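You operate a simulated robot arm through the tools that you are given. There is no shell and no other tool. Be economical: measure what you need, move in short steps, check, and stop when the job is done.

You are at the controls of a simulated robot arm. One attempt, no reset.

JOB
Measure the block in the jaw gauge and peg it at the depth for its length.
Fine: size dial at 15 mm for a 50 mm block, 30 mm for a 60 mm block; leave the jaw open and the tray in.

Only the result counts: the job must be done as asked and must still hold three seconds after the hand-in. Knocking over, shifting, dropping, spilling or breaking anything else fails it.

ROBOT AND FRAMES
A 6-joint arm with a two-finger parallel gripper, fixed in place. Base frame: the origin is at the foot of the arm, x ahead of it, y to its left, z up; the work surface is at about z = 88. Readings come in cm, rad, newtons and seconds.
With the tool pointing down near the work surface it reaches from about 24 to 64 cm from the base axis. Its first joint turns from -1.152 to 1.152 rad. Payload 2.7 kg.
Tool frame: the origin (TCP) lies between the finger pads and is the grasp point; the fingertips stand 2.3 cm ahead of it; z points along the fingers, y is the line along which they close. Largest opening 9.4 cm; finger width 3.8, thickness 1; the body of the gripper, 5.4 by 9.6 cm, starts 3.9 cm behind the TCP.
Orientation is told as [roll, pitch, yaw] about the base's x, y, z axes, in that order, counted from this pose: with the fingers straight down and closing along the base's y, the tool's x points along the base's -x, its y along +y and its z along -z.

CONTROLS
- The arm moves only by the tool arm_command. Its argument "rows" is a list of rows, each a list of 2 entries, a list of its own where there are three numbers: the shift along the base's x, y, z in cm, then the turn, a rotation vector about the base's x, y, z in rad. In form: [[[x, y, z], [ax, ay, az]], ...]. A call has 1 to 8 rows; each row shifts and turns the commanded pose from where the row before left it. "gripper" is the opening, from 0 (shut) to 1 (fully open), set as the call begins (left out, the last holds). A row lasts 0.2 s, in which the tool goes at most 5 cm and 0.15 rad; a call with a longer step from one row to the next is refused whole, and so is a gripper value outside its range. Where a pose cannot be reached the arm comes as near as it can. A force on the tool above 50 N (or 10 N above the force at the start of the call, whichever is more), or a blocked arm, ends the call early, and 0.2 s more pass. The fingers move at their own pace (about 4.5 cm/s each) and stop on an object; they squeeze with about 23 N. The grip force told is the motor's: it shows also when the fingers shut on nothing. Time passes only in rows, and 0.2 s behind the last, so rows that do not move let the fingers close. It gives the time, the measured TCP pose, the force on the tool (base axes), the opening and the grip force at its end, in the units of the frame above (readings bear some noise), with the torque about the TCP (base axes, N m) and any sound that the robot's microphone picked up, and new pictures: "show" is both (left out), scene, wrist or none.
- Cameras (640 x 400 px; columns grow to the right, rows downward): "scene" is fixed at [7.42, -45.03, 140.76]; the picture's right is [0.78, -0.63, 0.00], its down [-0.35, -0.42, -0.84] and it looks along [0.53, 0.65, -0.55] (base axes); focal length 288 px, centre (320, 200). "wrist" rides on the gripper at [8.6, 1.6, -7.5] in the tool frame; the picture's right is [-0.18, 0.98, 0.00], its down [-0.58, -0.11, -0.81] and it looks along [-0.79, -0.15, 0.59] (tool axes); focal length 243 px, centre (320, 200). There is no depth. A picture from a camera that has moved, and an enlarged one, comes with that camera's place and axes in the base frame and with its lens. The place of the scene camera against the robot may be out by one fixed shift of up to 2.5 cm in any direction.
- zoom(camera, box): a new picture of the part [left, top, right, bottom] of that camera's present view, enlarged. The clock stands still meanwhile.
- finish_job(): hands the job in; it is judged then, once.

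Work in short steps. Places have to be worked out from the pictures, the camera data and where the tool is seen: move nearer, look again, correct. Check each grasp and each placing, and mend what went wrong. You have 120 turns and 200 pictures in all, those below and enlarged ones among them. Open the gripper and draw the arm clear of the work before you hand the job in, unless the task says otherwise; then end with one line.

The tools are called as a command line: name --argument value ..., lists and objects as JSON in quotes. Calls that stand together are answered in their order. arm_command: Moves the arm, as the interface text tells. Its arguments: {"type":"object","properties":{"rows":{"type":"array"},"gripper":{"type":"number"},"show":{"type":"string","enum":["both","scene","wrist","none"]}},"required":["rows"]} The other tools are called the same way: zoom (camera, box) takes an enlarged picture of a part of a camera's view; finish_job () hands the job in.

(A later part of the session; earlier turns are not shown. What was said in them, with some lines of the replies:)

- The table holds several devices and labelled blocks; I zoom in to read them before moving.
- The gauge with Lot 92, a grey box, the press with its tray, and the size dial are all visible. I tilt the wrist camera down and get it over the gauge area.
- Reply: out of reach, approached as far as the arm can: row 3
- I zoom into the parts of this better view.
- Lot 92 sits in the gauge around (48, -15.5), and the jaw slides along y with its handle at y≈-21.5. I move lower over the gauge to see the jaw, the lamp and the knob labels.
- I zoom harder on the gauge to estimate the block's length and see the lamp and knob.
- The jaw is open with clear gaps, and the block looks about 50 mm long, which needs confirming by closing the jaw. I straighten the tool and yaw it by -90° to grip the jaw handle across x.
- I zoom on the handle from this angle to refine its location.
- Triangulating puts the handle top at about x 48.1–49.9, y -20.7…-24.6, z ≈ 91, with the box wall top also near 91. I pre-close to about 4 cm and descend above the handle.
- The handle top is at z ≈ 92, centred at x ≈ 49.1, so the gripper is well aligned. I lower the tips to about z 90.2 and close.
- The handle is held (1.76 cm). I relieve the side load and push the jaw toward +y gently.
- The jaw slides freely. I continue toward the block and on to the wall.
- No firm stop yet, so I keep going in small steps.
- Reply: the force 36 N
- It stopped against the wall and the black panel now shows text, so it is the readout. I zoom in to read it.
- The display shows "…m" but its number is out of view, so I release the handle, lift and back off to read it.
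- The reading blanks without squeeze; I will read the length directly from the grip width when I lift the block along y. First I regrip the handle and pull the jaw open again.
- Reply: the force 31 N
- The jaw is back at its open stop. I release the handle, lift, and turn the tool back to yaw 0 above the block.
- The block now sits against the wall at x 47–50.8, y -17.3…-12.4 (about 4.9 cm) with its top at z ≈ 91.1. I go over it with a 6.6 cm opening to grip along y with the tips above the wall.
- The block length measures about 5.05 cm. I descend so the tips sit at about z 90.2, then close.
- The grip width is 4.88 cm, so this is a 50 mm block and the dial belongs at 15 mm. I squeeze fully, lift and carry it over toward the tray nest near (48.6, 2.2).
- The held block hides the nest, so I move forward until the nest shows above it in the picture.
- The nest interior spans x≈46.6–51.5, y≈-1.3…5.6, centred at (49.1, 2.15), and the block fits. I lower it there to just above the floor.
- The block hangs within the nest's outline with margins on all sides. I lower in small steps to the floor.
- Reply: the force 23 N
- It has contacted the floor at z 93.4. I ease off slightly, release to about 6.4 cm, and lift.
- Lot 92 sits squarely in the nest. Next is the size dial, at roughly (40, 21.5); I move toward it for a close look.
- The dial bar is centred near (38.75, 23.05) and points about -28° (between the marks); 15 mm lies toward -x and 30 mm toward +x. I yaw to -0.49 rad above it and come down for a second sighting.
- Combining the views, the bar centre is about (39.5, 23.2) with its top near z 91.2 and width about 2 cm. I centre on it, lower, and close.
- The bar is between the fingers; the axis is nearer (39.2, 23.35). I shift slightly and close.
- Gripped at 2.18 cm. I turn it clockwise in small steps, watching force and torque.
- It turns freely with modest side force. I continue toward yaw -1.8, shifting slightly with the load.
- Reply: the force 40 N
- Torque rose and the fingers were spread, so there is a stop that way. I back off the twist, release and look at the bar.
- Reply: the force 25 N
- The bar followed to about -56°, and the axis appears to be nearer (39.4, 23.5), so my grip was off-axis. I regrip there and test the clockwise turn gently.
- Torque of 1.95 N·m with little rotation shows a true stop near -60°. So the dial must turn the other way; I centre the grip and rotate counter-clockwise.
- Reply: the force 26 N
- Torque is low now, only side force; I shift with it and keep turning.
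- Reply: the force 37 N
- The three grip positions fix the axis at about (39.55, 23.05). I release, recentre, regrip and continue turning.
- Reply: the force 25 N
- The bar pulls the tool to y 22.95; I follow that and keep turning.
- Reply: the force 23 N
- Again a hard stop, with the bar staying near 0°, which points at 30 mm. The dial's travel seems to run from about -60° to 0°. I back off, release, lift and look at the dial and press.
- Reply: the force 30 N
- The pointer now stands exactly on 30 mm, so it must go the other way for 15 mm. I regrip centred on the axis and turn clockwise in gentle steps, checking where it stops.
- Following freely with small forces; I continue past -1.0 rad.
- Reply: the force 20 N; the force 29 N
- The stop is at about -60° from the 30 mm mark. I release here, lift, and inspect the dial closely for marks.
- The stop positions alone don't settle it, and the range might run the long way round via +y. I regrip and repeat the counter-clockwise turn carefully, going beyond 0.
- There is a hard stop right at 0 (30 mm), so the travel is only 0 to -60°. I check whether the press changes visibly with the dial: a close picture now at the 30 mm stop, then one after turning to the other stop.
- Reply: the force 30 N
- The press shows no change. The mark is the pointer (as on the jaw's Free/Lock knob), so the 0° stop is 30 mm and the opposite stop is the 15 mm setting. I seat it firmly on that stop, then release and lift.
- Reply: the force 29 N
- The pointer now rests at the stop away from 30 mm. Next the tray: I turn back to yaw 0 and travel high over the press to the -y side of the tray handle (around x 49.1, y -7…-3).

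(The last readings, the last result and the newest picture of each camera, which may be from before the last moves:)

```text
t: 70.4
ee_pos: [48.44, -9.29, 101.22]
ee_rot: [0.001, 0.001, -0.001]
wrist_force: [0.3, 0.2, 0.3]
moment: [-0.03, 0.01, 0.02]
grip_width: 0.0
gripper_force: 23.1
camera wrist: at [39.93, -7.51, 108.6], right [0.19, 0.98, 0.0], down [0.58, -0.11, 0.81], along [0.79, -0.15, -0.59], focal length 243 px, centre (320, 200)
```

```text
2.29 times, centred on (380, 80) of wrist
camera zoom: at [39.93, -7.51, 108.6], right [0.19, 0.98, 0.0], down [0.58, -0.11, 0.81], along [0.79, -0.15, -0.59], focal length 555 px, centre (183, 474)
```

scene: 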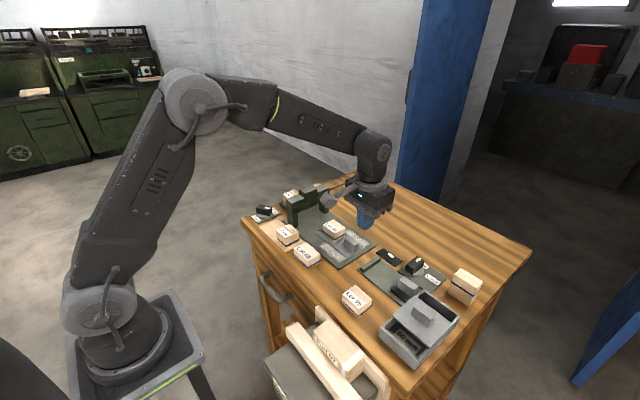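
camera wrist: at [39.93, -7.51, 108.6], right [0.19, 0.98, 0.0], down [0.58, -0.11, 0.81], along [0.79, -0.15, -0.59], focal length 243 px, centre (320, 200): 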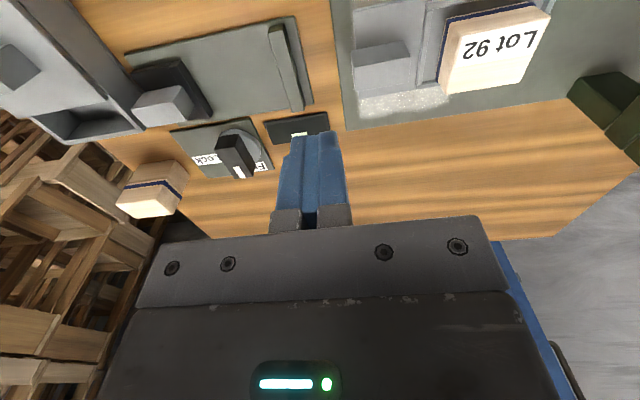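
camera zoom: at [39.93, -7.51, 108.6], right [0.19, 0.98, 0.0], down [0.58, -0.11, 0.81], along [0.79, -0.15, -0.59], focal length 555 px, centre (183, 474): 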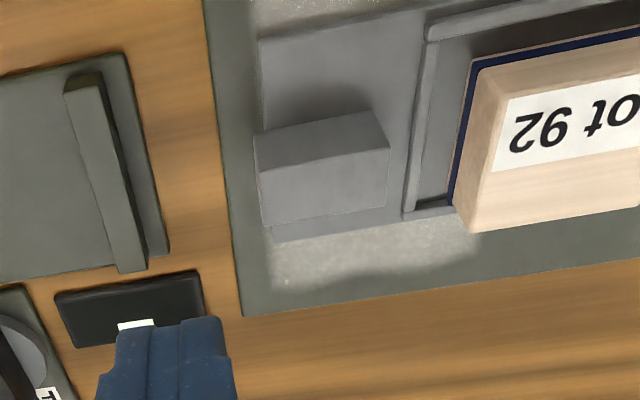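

The handle spans y -6.8…-3.0 at x ≈ 49.1. I lower the closed fingers just behind it at y ≈ -8.3.

arm_command --rows '[[[0.7, 0.9, -3], [0, 0, 0]], [[0, 0, -3], [0, 0, 0]], [[0, 0, -2.7], [0, 0, 0]], [[0, 0, 0], [0, 0, 0]]]' --show "wrist"

arm_command --rows '[[[0, 0.5, 0], [0, 0, 0]], [[0, 0.5, 0], [0, 0, 0]], [[0, 0.4, 0], [0, 0, 0]], [[0, 0.4, 0], [0, 0, 0]], [[0, 0.4, 0], [0, 0, 0]], [[0, 0, 0], [0, 0, 0]]]' --show "both"

```text
t: 71.4
ee_pos: [49.4, -8.24, 92.64]
ee_rot: [0.0, -0.001, -0.001]
wrist_force: [-0.2, 0.3, 0.3]
moment: [-0.04, -0.02, 0.03]
grip_width: 0.0
gripper_force: 22.7
camera wrist: at [40.71, -6.52, 99.92], right [0.19, 0.98, 0.0], down [0.58, -0.11, 0.81], along [0.79, -0.15, -0.59], focal length 243 px, centre (320, 200)
```

wrist: 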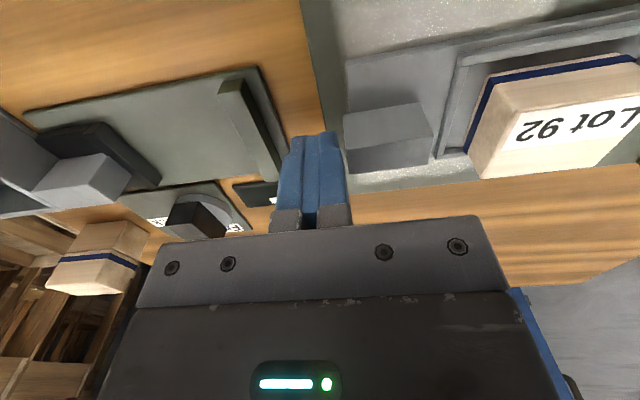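

```text
t: 72.8
ee_pos: [49.34, -6.17, 92.57]
ee_rot: [-0.001, -0.001, -0.002]
wrist_force: [-0.6, -0.9, -0.4]
moment: [0.0, 0.03, 0.03]
grip_width: 0.0
gripper_force: 23.0
camera wrist: at [40.7, -4.35, 99.89], right [0.19, 0.98, 0.0], down [0.58, -0.11, 0.81], along [0.79, -0.15, -0.59], focal length 243 px, centre (320, 200)
```

scene: 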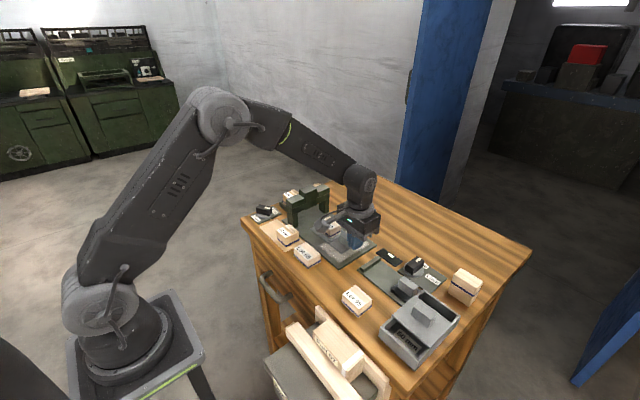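
wrist: 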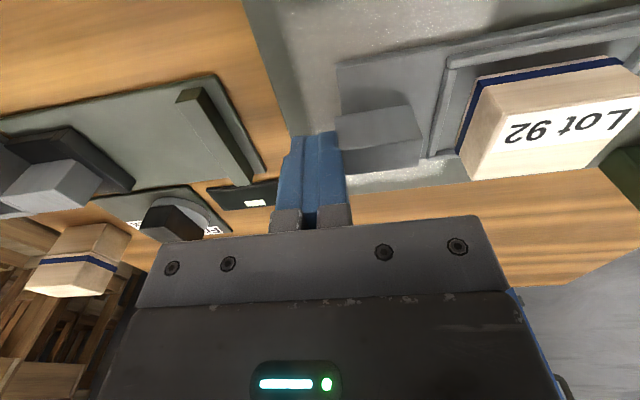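

The handle seems to move easily with almost no force. I keep pushing in small steps.

arm_command --rows '[[[0, 0.4, 0], [0, 0, 0]], [[0, 0.4, 0], [0, 0, 0]], [[0, 0.4, 0], [0, 0, 0]], [[0, 0.4, 0], [0, 0, 0]], [[0, 0.4, 0], [0, 0, 0]], [[0, 0.4, 0], [0, 0, 0]], [[0, 0.4, 0], [0, 0, 0]], [[0, 0, 0], [0, 0, 0]]]' --show "wrist"

zoom --camera "scene" --box '[280, 180, 400, 270]'

```text
t: 74.6
ee_pos: [49.25, -3.32, 92.61]
ee_rot: [0.0, 0.0, 0.0]
wrist_force: [-0.2, -0.7, -0.1]
moment: [-0.03, 0.0, -0.02]
grip_width: 0.02
gripper_force: 22.7
camera wrist: at [40.68, -1.55, 99.91], right [0.19, 0.98, 0.0], down [0.58, -0.11, 0.81], along [0.79, -0.15, -0.59], focal length 243 px, centre (320, 200)
```

wrist: 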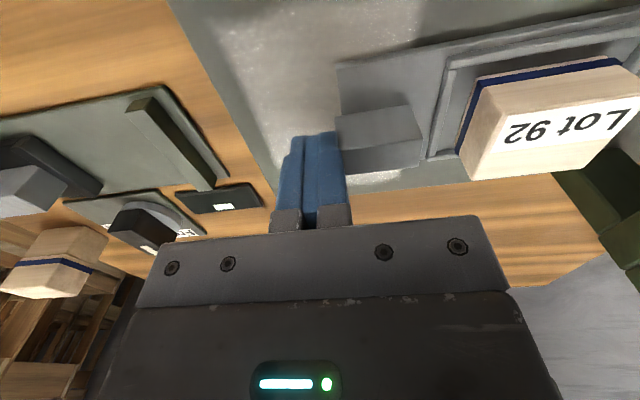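

```text
4.44 times, centred on (340, 225) of scene
camera zoom: at [7.42, -45.03, 140.76], right [0.78, -0.63, 0.0], down [-0.35, -0.42, -0.84], along [0.53, 0.65, -0.55], focal length 1281 px, centre (231, 89)
```

zoom: 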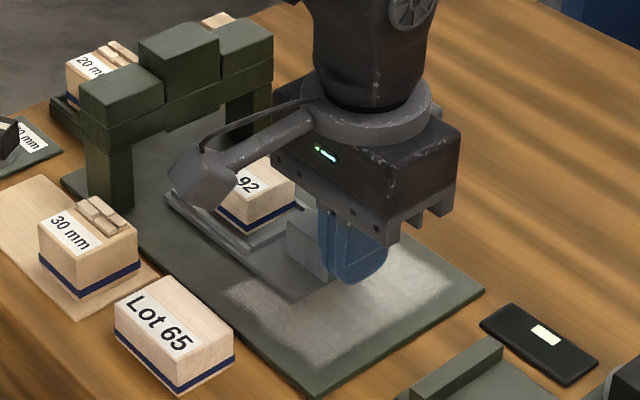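

arm_command --rows '[[[0, 0.4, 0], [0, 0, 0]], [[0, 0.4, 0], [0, 0, 0]], [[0, 0.4, 0], [0, 0, 0]], [[0, 0.4, 0], [0, 0, 0]], [[0, 0.4, 0], [0, 0, 0]], [[0, 0.4, 0], [0, 0, 0]], [[0, 0.4, 0], [0, 0, 0]], [[0, 0, 0], [0, 0, 0]]]' --show "wrist"

zoom --camera "scene" --box '[260, 170, 380, 260]'

```text
t: 76.4
ee_pos: [49.33, -0.45, 92.62]
ee_rot: [0.0, 0.001, -0.002]
wrist_force: [0.9, -0.6, -0.2]
moment: [-0.04, -0.03, -0.01]
grip_width: 0.0
gripper_force: 23.1
camera wrist: at [40.7, 1.22, 99.89], right [0.19, 0.98, 0.0], down [0.58, -0.11, 0.81], along [0.79, -0.15, -0.59], focal length 243 px, centre (320, 200)
```

wrist: 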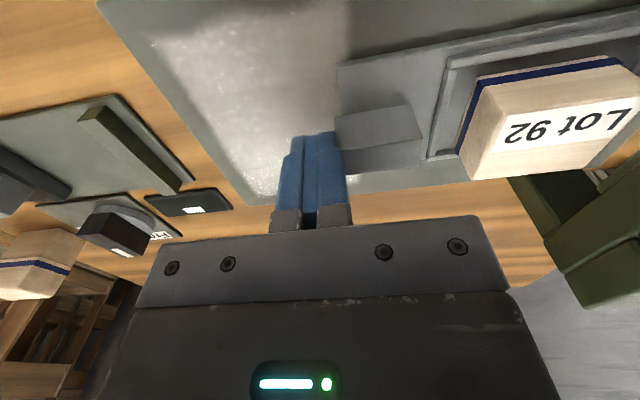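

```text
4.44 times, centred on (320, 215) of scene
camera zoom: at [7.42, -45.03, 140.76], right [0.78, -0.63, 0.0], down [-0.35, -0.42, -0.84], along [0.53, 0.65, -0.55], focal length 1281 px, centre (320, 133)
```

zoom: 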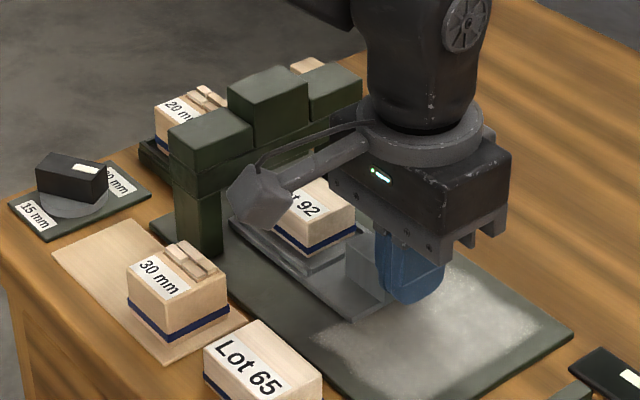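

Before pushing the tray home I want more certainty on the dial, because pegging can't be undone. I leave the tray here, back away, and inspect the dial from directly above.

arm_command --rows '[[[0, -0.8, 0], [0, 0, 0]], [[0, 0, 4], [0, 0, 0]], [[0, 0, 5], [0, 0, 0]], [[0, 0, 5], [0, 0, 0]], [[-4, 2, 0], [0, 0, 0]], [[-4, 2, 0], [0, 0.1, 0]], [[-3, 4, 0], [0, 0.15, 0]], [[0, 4, 0], [0, 0.15, 0]]]' --show "none"

arm_command --rows '[[[0, 4, 0], [0, 0.1, 0]], [[0, 4, 0], [0, 0, 0]], [[0, 3, 0], [0, 0, 0]], [[0, 0, 0], [0, 0, 0]]]' --show "wrist"

```text
t: 78.2
ee_pos: [38.54, 10.87, 106.7]
ee_rot: [-0.001, 0.401, -0.001]
wrist_force: [-1.3, 0.1, -0.2]
moment: [0.02, -0.01, -0.01]
grip_width: 0.0
gripper_force: 22.9
```

```text
t: 79.2
ee_pos: [38.32, 21.69, 106.68]
ee_rot: [-0.003, 0.5, -0.005]
wrist_force: [-0.6, -0.1, -0.6]
moment: [-0.01, 0.01, 0.0]
grip_width: 0.02
gripper_force: 23.6
camera wrist: at [34.33, 23.43, 117.21], right [0.16, 0.98, -0.09], down [0.9, -0.11, 0.43], along [0.41, -0.15, -0.9], focal length 243 px, centre (320, 200)
```

wrist: 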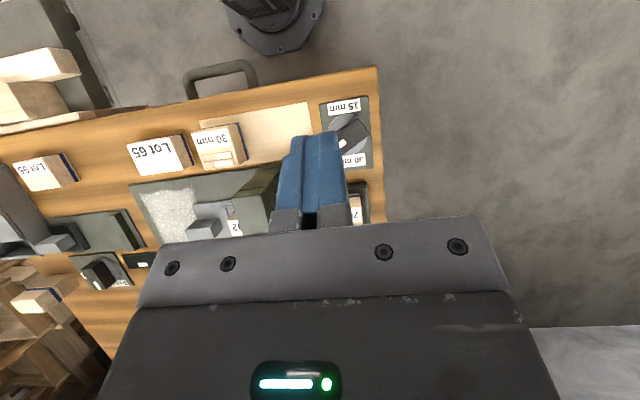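

arm_command --rows '[[[3, -1, -2], [0, 0, 0]], [[3, -1, -2], [0, 0, 0]], [[0, 0, 0], [0, 0, 0]]]' --show "none"

zoom --camera "wrist" --box '[320, 20, 440, 95]'

```text
t: 80.0
ee_pos: [44.4, 19.58, 102.49]
ee_rot: [-0.001, 0.498, -0.002]
wrist_force: [0.3, -0.1, 0.1]
moment: [0.01, -0.02, -0.04]
grip_width: 0.01
gripper_force: 22.9
```

```text
5.33 times, centred on (380, 58) of wrist
camera zoom: at [40.36, 21.32, 113.09], right [0.16, 0.98, -0.09], down [0.9, -0.11, 0.43], along [0.41, -0.15, -0.9], focal length 1294 px, centre (0, 960)
```

zoom: 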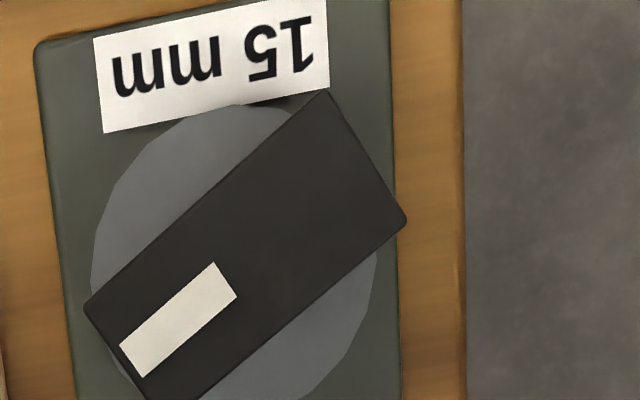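

There are no intermediate marks. The starting position was exactly midway between two stops 60° apart, and the pointer sits on 30 mm at one of them. So the other stop, where it now rests, is the 15 mm setting, and I return to the tray handle.

arm_command --rows '[[[-1, -3, 2], [0, -0.1, 0]], [[-1, -4, 2], [0, -0.1, 0]], [[0, -4, 0], [0, -0.1, 0]], [[2, -4, 0], [0, -0.1, 0]], [[2, -4, 0], [0, -0.1, 0]], [[3, -2.0, 0], [0, 0, 0]], [[0, 0, -2], [0, 0, 0]], [[0, 0, 0], [0, 0, 0]]]' --show "wrist"

```text
t: 81.8
ee_pos: [49.43, -1.29, 104.63]
ee_rot: [-0.001, 0.0, -0.003]
wrist_force: [-0.6, 0.1, 0.2]
moment: [-0.01, -0.02, 0.0]
grip_width: 0.0
gripper_force: 22.6
camera wrist: at [40.75, 0.42, 111.94], right [0.19, 0.98, 0.0], down [0.58, -0.11, 0.81], along [0.79, -0.15, -0.59], focal length 243 px, centre (320, 200)
```

wrist: 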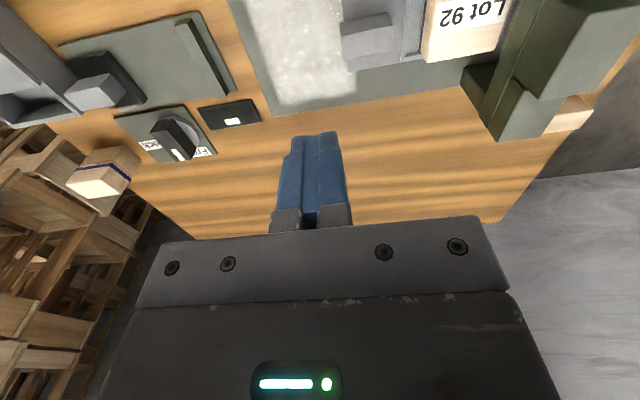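

The handle end is at y ≈ 0.57, clear of the finger front at about -0.3. I lower and continue pushing.

arm_command --rows '[[[0, -0.2, -4], [0, 0, 0]], [[0, 0, -4], [0, 0, 0]], [[0, 0, -4], [0, 0, 0]], [[0, 0.5, 0], [0, 0, 0]], [[0, 0.4, 0], [0, 0, 0]], [[0, 0.4, 0], [0, 0, 0]], [[0, 0.4, 0], [0, 0, 0]], [[0, 0, 0], [0, 0, 0]]]' --show "wrist"

arm_command --rows '[[[0, 0.3, 0], [0, 0, 0]], [[0, 0.3, 0], [0, 0, 0]], [[0, 0.3, 0], [0, 0, 0]], [[0, 0.3, 0], [0, 0, 0]], [[0, 0.3, 0], [0, 0, 0]], [[0, 0.3, 0], [0, 0, 0]], [[0, 0, 0], [0, 0, 0]]]' --show "both"

```text
t: 83.6
ee_pos: [49.28, 0.31, 92.55]
ee_rot: [0.0, 0.0, -0.003]
wrist_force: [-0.6, -0.7, 0.4]
moment: [-0.04, 0.06, 0.02]
grip_width: 0.0
gripper_force: 23.1
camera wrist: at [40.7, 1.94, 99.89], right [0.19, 0.98, 0.0], down [0.58, -0.11, 0.81], along [0.79, -0.15, -0.59], focal length 243 px, centre (320, 200)
```

wrist: 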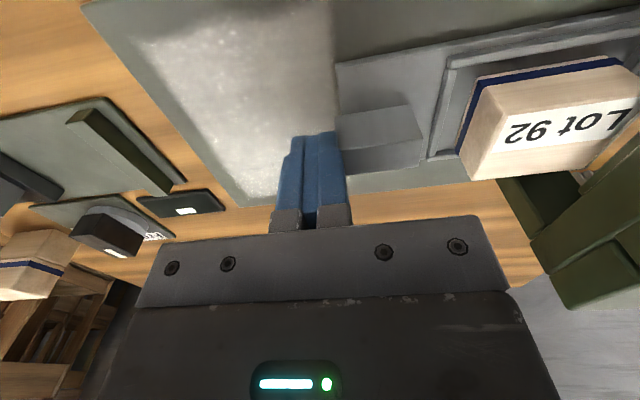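

```text
t: 85.2
ee_pos: [49.25, 1.91, 92.67]
ee_rot: [-0.001, 0.0, 0.0]
wrist_force: [-0.5, -1.2, -0.3]
moment: [0.0, -0.05, -0.01]
grip_width: 0.0
gripper_force: 22.9
camera wrist: at [40.7, 3.78, 99.93], right [0.19, 0.98, 0.0], down [0.58, -0.11, 0.81], along [0.79, -0.15, -0.59], focal length 243 px, centre (320, 200)
```

scene: 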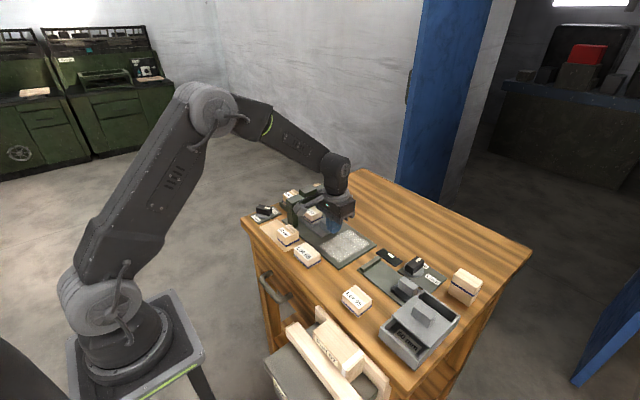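
wrist: 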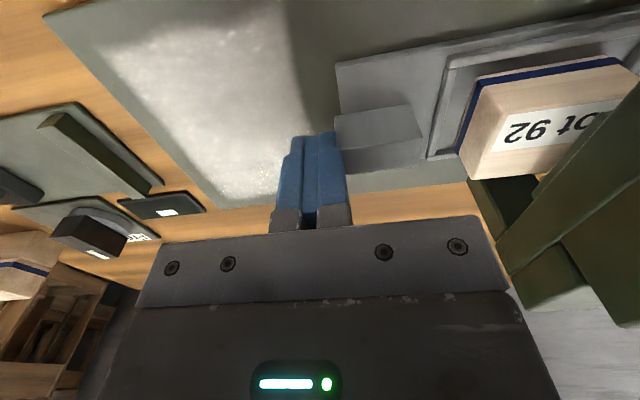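

The block is entering beneath the arch, with room to spare for the gripper body. I continue slowly to the end stop.

arm_command --rows '[[[0, 0.25, 0], [0, 0, 0]], [[0, 0.25, 0], [0, 0, 0]], [[0, 0.25, 0], [0, 0, 0]], [[0, 0.25, 0], [0, 0, 0]], [[0, 0.25, 0], [0, 0, 0]], [[0, 0.25, 0], [0, 0, 0]], [[0, 0, 0], [0, 0, 0]]]' --show "wrist"

zoom --camera "scene" --box '[260, 170, 380, 260]'

```text
t: 86.8
ee_pos: [49.3, 3.3, 92.61]
ee_rot: [-0.002, 0.002, -0.002]
wrist_force: [1.5, -23.3, 2.7]
moment: [-0.29, -0.03, 0.09]
grip_width: 0.0
gripper_force: 22.7
camera wrist: at [40.69, 5.02, 99.91], right [0.19, 0.98, 0.0], down [0.58, -0.11, 0.81], along [0.79, -0.15, -0.59], focal length 243 px, centre (320, 200)
```

wrist: 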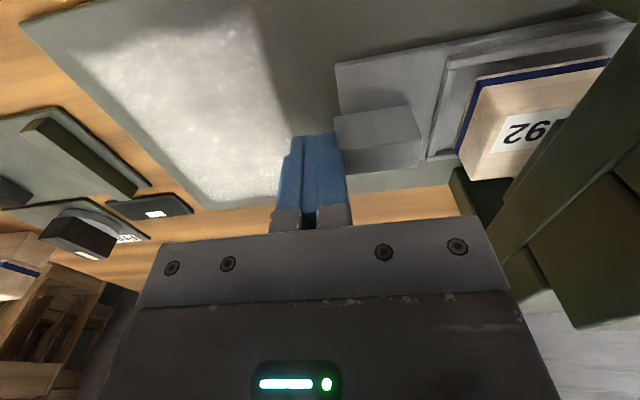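

```text
4.44 times, centred on (320, 215) of scene
camera zoom: at [7.41, -45.09, 140.74], right [0.78, -0.63, 0.0], down [-0.35, -0.42, -0.84], along [0.53, 0.65, -0.55], focal length 1281 px, centre (320, 133)
```

zoom: 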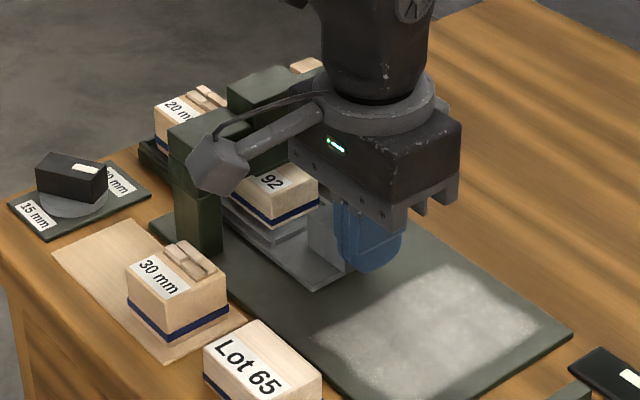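

The force acts at the fingertips, so the tray has reached its own stop. I back off, lift clear and look at the press.

arm_command --rows '[[[0, 0.1, 0], [0, 0, 0]], [[0, 0, 0], [0, 0, 0]], [[0, -1.5, 0], [0, 0, 0]], [[0, -0.5, 4], [0, 0, 0]], [[0, 0, 4], [0, 0, 0]], [[-3, -3, 4], [0, 0, 0]], [[-3, -2, 2], [0, 0, 0]], [[0, 0, 0], [0, 0, 0]]]' --show "both"

zoom --camera "scene" --box '[260, 170, 380, 260]'

zoom --camera "wrist" --box '[360, 0, 600, 150]'

```text
refused: row 6 steps farther than a row can; nothing moved
```

```text
4.44 times, centred on (320, 215) of scene
camera zoom: at [7.41, -45.09, 140.74], right [0.78, -0.63, 0.0], down [-0.35, -0.42, -0.84], along [0.53, 0.65, -0.55], focal length 1281 px, centre (320, 133)
```

zoom: 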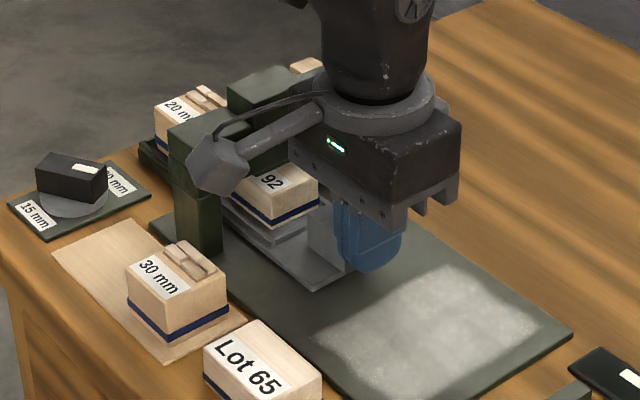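

```text
2.67 times, centred on (480, 75) of wrist
camera zoom: at [40.69, 5.02, 99.91], right [0.19, 0.98, 0.0], down [0.58, -0.11, 0.81], along [0.79, -0.15, -0.59], focal length 647 px, centre (-107, 533)
```

zoom: 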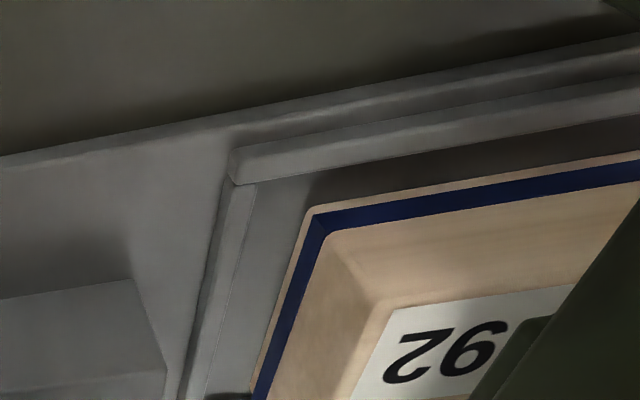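

One row was too long; I repeat with shorter steps.

arm_command --rows '[[[0, 0, 0], [0, 0, 0]], [[0, -1.5, 0], [0, 0, 0]], [[0, -0.5, 4], [0, 0, 0]], [[0, 0, 4], [0, 0, 0]], [[-2, -3, 3], [0, 0, 0]], [[-3, -2, 2], [0, 0, 0]], [[0, 0, 0], [0, 0, 0]]]' --show "both"

zoom --camera "scene" --box '[260, 170, 380, 260]'

zoom --camera "wrist" --box '[360, 0, 600, 150]'

```text
t: 88.4
ee_pos: [44.21, -3.38, 105.7]
ee_rot: [-0.001, 0.001, -0.003]
wrist_force: [-0.9, -0.4, 0.5]
moment: [0.01, -0.01, 0.01]
grip_width: 0.01
gripper_force: 22.4
camera wrist: at [35.59, -1.62, 112.96], right [0.19, 0.98, 0.0], down [0.58, -0.11, 0.81], along [0.79, -0.15, -0.59], focal length 243 px, centre (320, 200)
```

scene: 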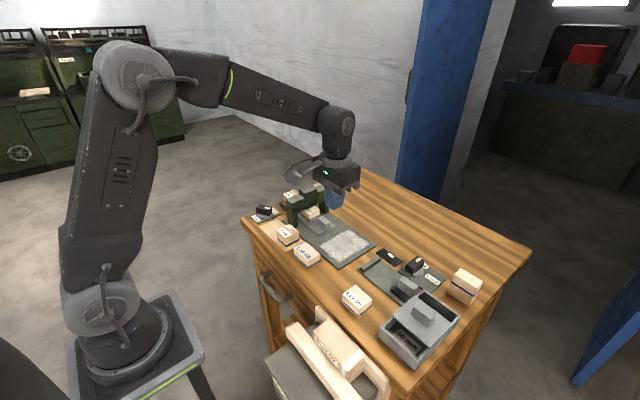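
wrist: 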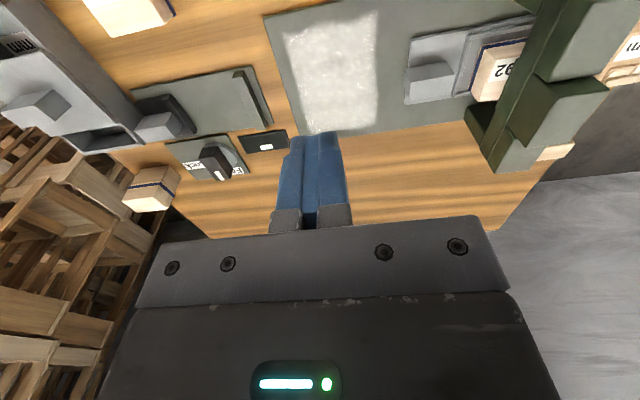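

```text
4.44 times, centred on (320, 215) of scene
camera zoom: at [7.41, -45.03, 140.76], right [0.78, -0.63, 0.0], down [-0.35, -0.42, -0.84], along [0.53, 0.65, -0.55], focal length 1281 px, centre (320, 133)
```

zoom: 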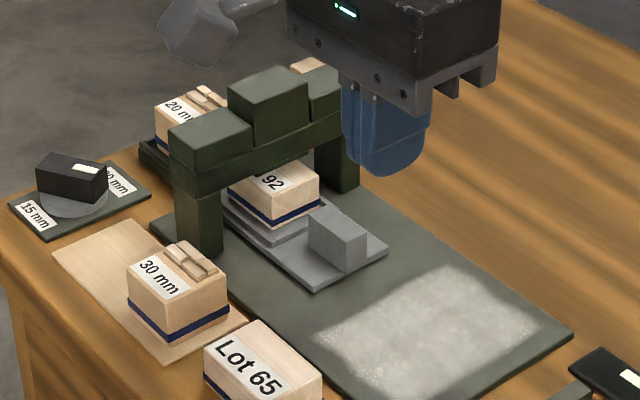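

```text
2.67 times, centred on (480, 75) of wrist
camera zoom: at [35.59, -1.62, 112.96], right [0.19, 0.98, 0.0], down [0.58, -0.11, 0.81], along [0.79, -0.15, -0.59], focal length 647 px, centre (-107, 533)
```

zoom: 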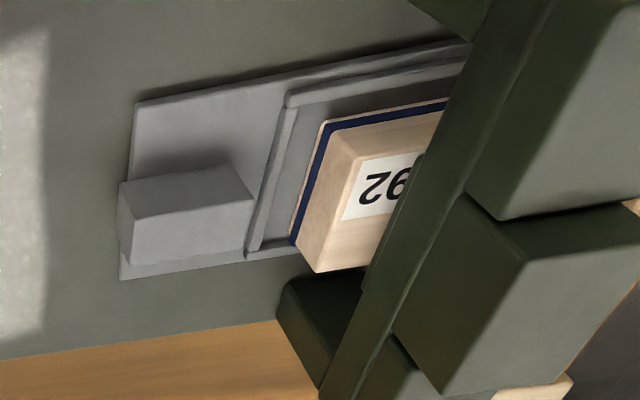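

The tray is at its stop with the block centred under the arch. Nothing fired by itself; the raised centre block on the arch looks like the press ram, so I look at it from closer above.

arm_command --rows '[[[0, 4, 2], [0, 0, 0]], [[0, 4, 1], [0, 0, 0]], [[1, 4, 0], [0, 0, 0]], [[1, 3, 0], [0, 0, 0]], [[0, 0, 0], [0, 0, 0]]]' --show "wrist"

zoom --camera "wrist" --box '[220, 0, 420, 125]'

zoom --camera "scene" --box '[280, 175, 344, 225]'

```text
t: 89.6
ee_pos: [46.33, 11.72, 108.53]
ee_rot: [-0.002, 0.0, -0.002]
wrist_force: [-1.2, -0.3, -0.5]
moment: [-0.02, -0.01, 0.01]
grip_width: 0.0
gripper_force: 23.4
camera wrist: at [37.71, 13.42, 115.83], right [0.19, 0.98, 0.0], down [0.58, -0.11, 0.81], along [0.79, -0.15, -0.59], focal length 243 px, centre (320, 200)
```

wrist: 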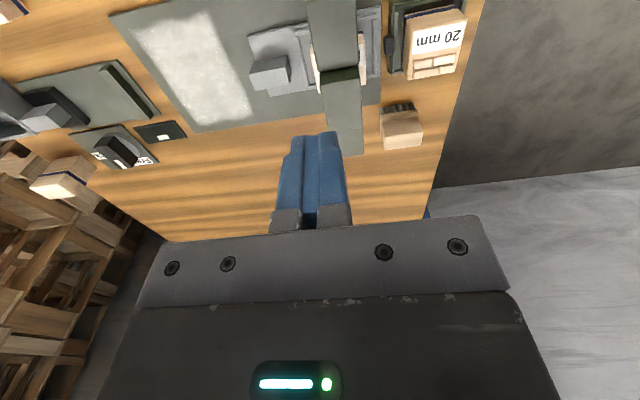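

```text
3.20 times, centred on (320, 62) of wrist
camera zoom: at [37.71, 13.42, 115.83], right [0.19, 0.98, 0.0], down [0.58, -0.11, 0.81], along [0.79, -0.15, -0.59], focal length 776 px, centre (320, 640)
```

zoom: 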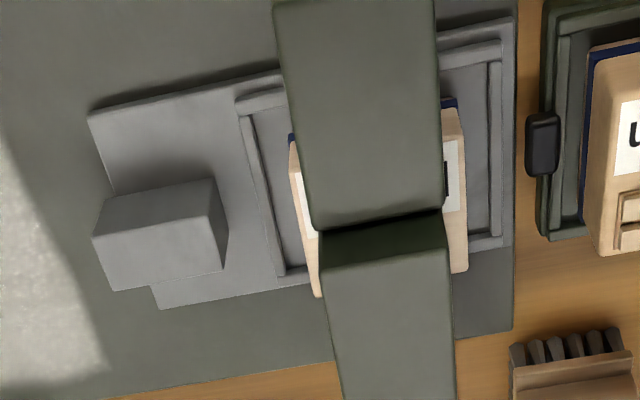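

```text
8.00 times, centred on (312, 200) of scene
camera zoom: at [7.42, -45.03, 140.76], right [0.78, -0.63, 0.0], down [-0.35, -0.42, -0.84], along [0.53, 0.65, -0.55], focal length 2306 px, centre (384, 200)
```

zoom: 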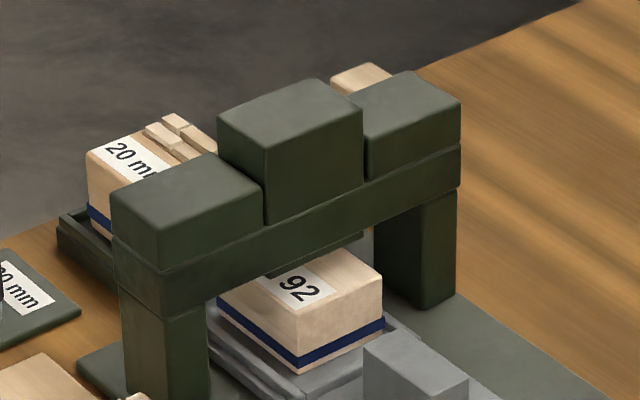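

From above the ram's top is centred around (49.1, 13.1), with z about 97–98. I position the closed fingers above it and come down gently to contact.

arm_command --rows '[[[1.4, 0.7, -2], [0, 0, 0]], [[1.4, 0.7, -2], [0, 0, 0]], [[0, 0, -2], [0, 0, 0]], [[0, 0, 0], [0, 0, 0]]]' --show "scene"

zoom --camera "scene" --box '[280, 165, 360, 225]'

zoom --camera "wrist" --box '[240, 60, 400, 160]'

```text
t: 90.6
ee_pos: [49.11, 12.99, 102.48]
ee_rot: [0.002, 0.001, -0.001]
wrist_force: [0.2, -1.2, 1.0]
moment: [0.01, 0.0, -0.02]
grip_width: 0.0
gripper_force: 23.2
```

scene: 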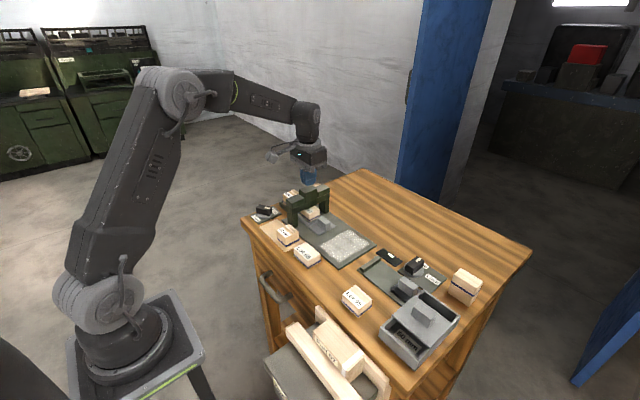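

```text
6.67 times, centred on (320, 195) of scene
camera zoom: at [7.42, -45.03, 140.76], right [0.78, -0.63, 0.0], down [-0.35, -0.42, -0.84], along [0.53, 0.65, -0.55], focal length 1922 px, centre (320, 233)
```

zoom: 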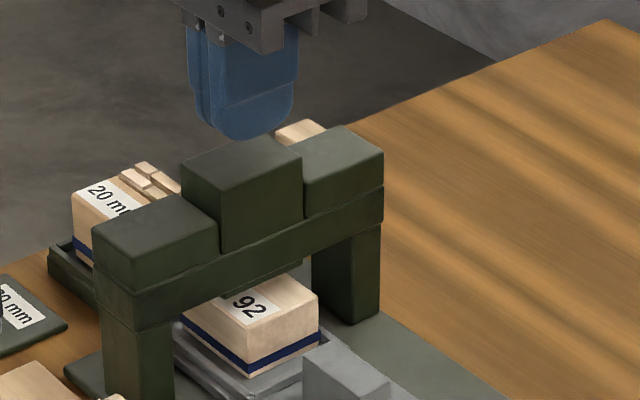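

```text
4.00 times, centred on (320, 110) of wrist
camera zoom: at [40.54, 14.68, 109.82], right [0.19, 0.98, 0.0], down [0.58, -0.11, 0.81], along [0.79, -0.15, -0.59], focal length 970 px, centre (320, 560)
```

zoom: 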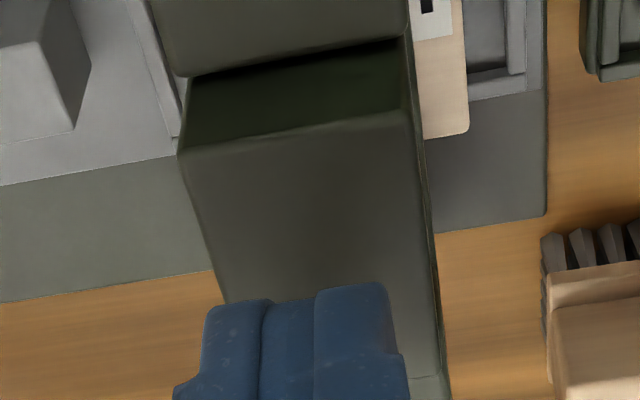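

The fingers are over the ram. I descend in small steps to contact and keep pressing while watching the force.

arm_command --rows '[[[0, 0.1, -1], [0, 0, 0]], [[0, 0, -0.6], [0, 0, 0]], [[0, 0, -0.4], [0, 0, 0]], [[0, 0, -0.4], [0, 0, 0]], [[0, 0, -0.4], [0, 0, 0]], [[0, 0, -0.4], [0, 0, 0]], [[0, 0, -0.4], [0, 0, 0]], [[0, 0, 0], [0, 0, 0]]]' --show "none"

zoom --camera "scene" --box '[280, 165, 360, 225]'

```text
t: 92.2
ee_pos: [49.17, 12.95, 99.92]
ee_rot: [0.002, -0.009, 0.001]
wrist_force: [-5.0, -0.4, 9.7]
moment: [-0.01, 0.31, 0.07]
grip_width: 0.01
gripper_force: 22.2
stopped in row 7: the force on the tool passed its limit at 56 N (the readings are from after the stop); the commanded pose is now the measured one
```

```text
6.67 times, centred on (320, 195) of scene
camera zoom: at [7.39, -45.04, 140.76], right [0.78, -0.63, 0.0], down [-0.35, -0.42, -0.84], along [0.53, 0.65, -0.55], focal length 1922 px, centre (320, 233)
```

zoom: 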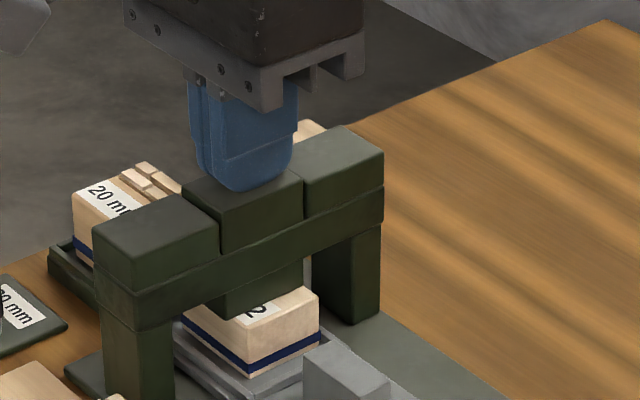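

The ram moved down about 1 cm and now bears on the block at over 50 N. I press once more briefly to be sure it has bottomed, then lift off.

arm_command --rows '[[[0, 0, -0.2], [0, 0, 0]], [[0, 0, -0.15], [0, 0, 0]], [[0, 0, -0.15], [0, 0, 0]], [[0, 0, 0], [0, 0, 0]]]' --show "none"

arm_command --rows '[[[0, 0, 2], [0, 0, 0]], [[0, 0, 4], [0, 0, 0]], [[0, 0, 3], [0, 0, 0]], [[-3, -2, 0], [0, 0, 0]], [[-3, -3, 0], [0, 0, 0]], [[0, 0, 0], [0, 0, 0]]]' --show "wrist"

zoom --camera "scene" --box '[280, 165, 360, 225]'

zoom --camera "wrist" --box '[280, 0, 520, 150]'

```text
t: 93.0
ee_pos: [49.23, 13.07, 100.03]
ee_rot: [0.004, -0.015, 0.001]
wrist_force: [-3.9, -1.1, 9.2]
moment: [-0.06, 0.29, 0.03]
grip_width: 0.0
gripper_force: 22.9
stopped in row 4: the force on the tool passed its limit at 51 N (the readings are from after the stop); the commanded pose is now the measured one
```

```text
t: 94.4
ee_pos: [43.24, 8.05, 108.93]
ee_rot: [0.003, -0.014, 0.001]
wrist_force: [-1.0, 0.3, 0.1]
moment: [0.04, 0.0, -0.01]
grip_width: 0.01
gripper_force: 22.8
camera wrist: at [34.47, 9.68, 116.07], right [0.18, 0.98, 0.01], down [0.57, -0.11, 0.81], along [0.8, -0.15, -0.58], focal length 243 px, centre (320, 200)
```

wrist: 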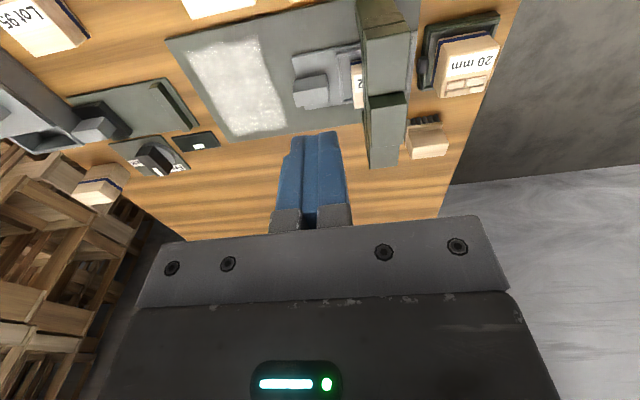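

```text
6.67 times, centred on (320, 195) of scene
camera zoom: at [7.41, -45.03, 140.76], right [0.78, -0.63, 0.0], down [-0.35, -0.42, -0.84], along [0.53, 0.65, -0.55], focal length 1922 px, centre (320, 233)
```

zoom: 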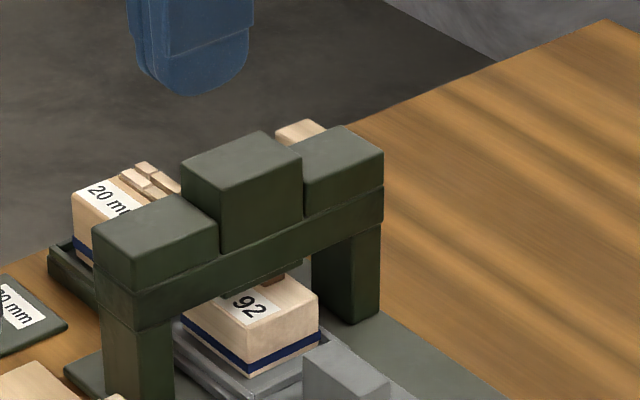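

```text
2.67 times, centred on (400, 75) of wrist
camera zoom: at [34.47, 9.68, 116.07], right [0.18, 0.98, 0.01], down [0.57, -0.11, 0.81], along [0.8, -0.15, -0.58], focal length 647 px, centre (107, 533)
```

zoom: 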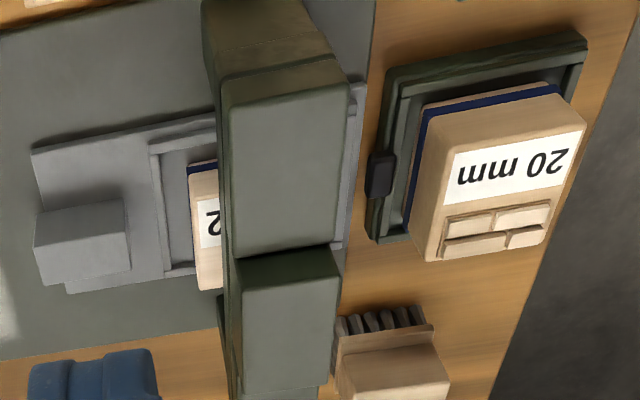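

A brown peg now stands in the block and the ram has sprung back. I zoom on the peg, the tray, the dial and the jaw for a final check.

zoom --camera "scene" --box '[298, 195, 330, 220]'

zoom --camera "scene" --box '[240, 185, 400, 300]'

```text
16.00 times, centred on (314, 208) of scene
camera zoom: at [7.41, -45.03, 140.76], right [0.78, -0.63, 0.0], down [-0.35, -0.42, -0.84], along [0.53, 0.65, -0.55], focal length 4612 px, centre (416, 80)
```

zoom: 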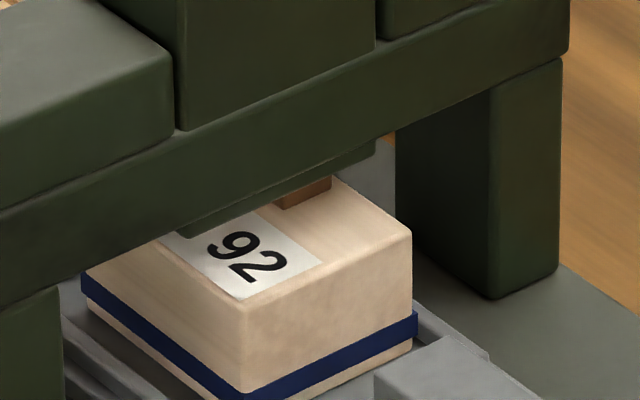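

```text
3.48 times, centred on (320, 242) of scene
camera zoom: at [7.41, -45.03, 140.76], right [0.78, -0.63, 0.0], down [-0.35, -0.42, -0.84], along [0.53, 0.65, -0.55], focal length 1003 px, centre (320, 52)
```

zoom: 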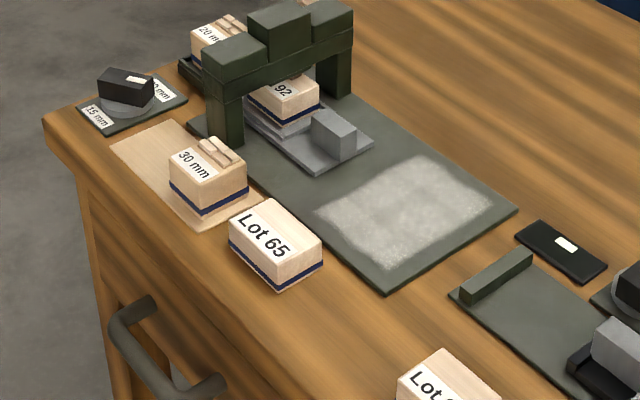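

The peg stands slightly proud, as expected for a 20 mm peg at 15 mm depth. The tray is in, the jaw is open and everything else is in place. I open the gripper, draw the arm clear and hand in.

arm_command --rows '[[[-2, -1, 3], [0, 0, 0]], [[-2, -1, 3], [0, 0, 0]], [[-2, -1, 3], [0, 0, 0]], [[0, 0, 2], [0, 0, 0]], [[0, 0, 0], [0, 0, 0]]]' --gripper 1 --show "scene"

```text
t: 95.6
ee_pos: [37.35, 4.91, 119.97]
ee_rot: [0.003, -0.013, -0.001]
wrist_force: [-0.3, -0.5, 0.7]
moment: [-0.03, 0.01, -0.01]
grip_width: 9.39
gripper_force: 0.1
```

scene: 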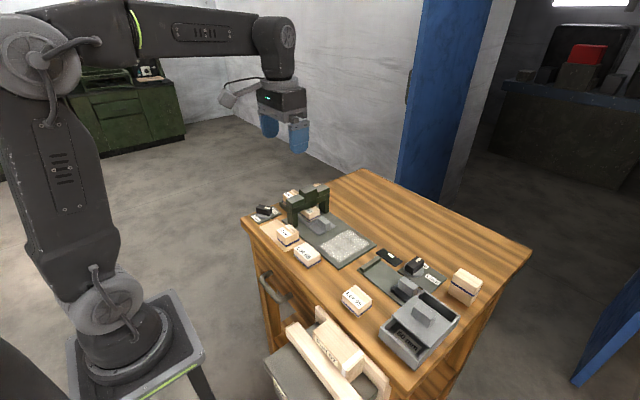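

The arm is clear with the gripper open, and the scene is undisturbed, so I hand in.

finish_job

```text
The job is handed in.
```

I judged the Lot 92 block to be 50 mm and pegged it with the dial on what I took to be the 15 mm stop; the jaw is open and the tray is in. I took the length from the gripper (4.88 cm), because the gauge lit up when the jaw closed but I couldn't see its number. The dial's two stops were 60° apart and only 30 mm lined up with its label, so I inferred 15 mm for the other; the peg was left standing proud, which fits.
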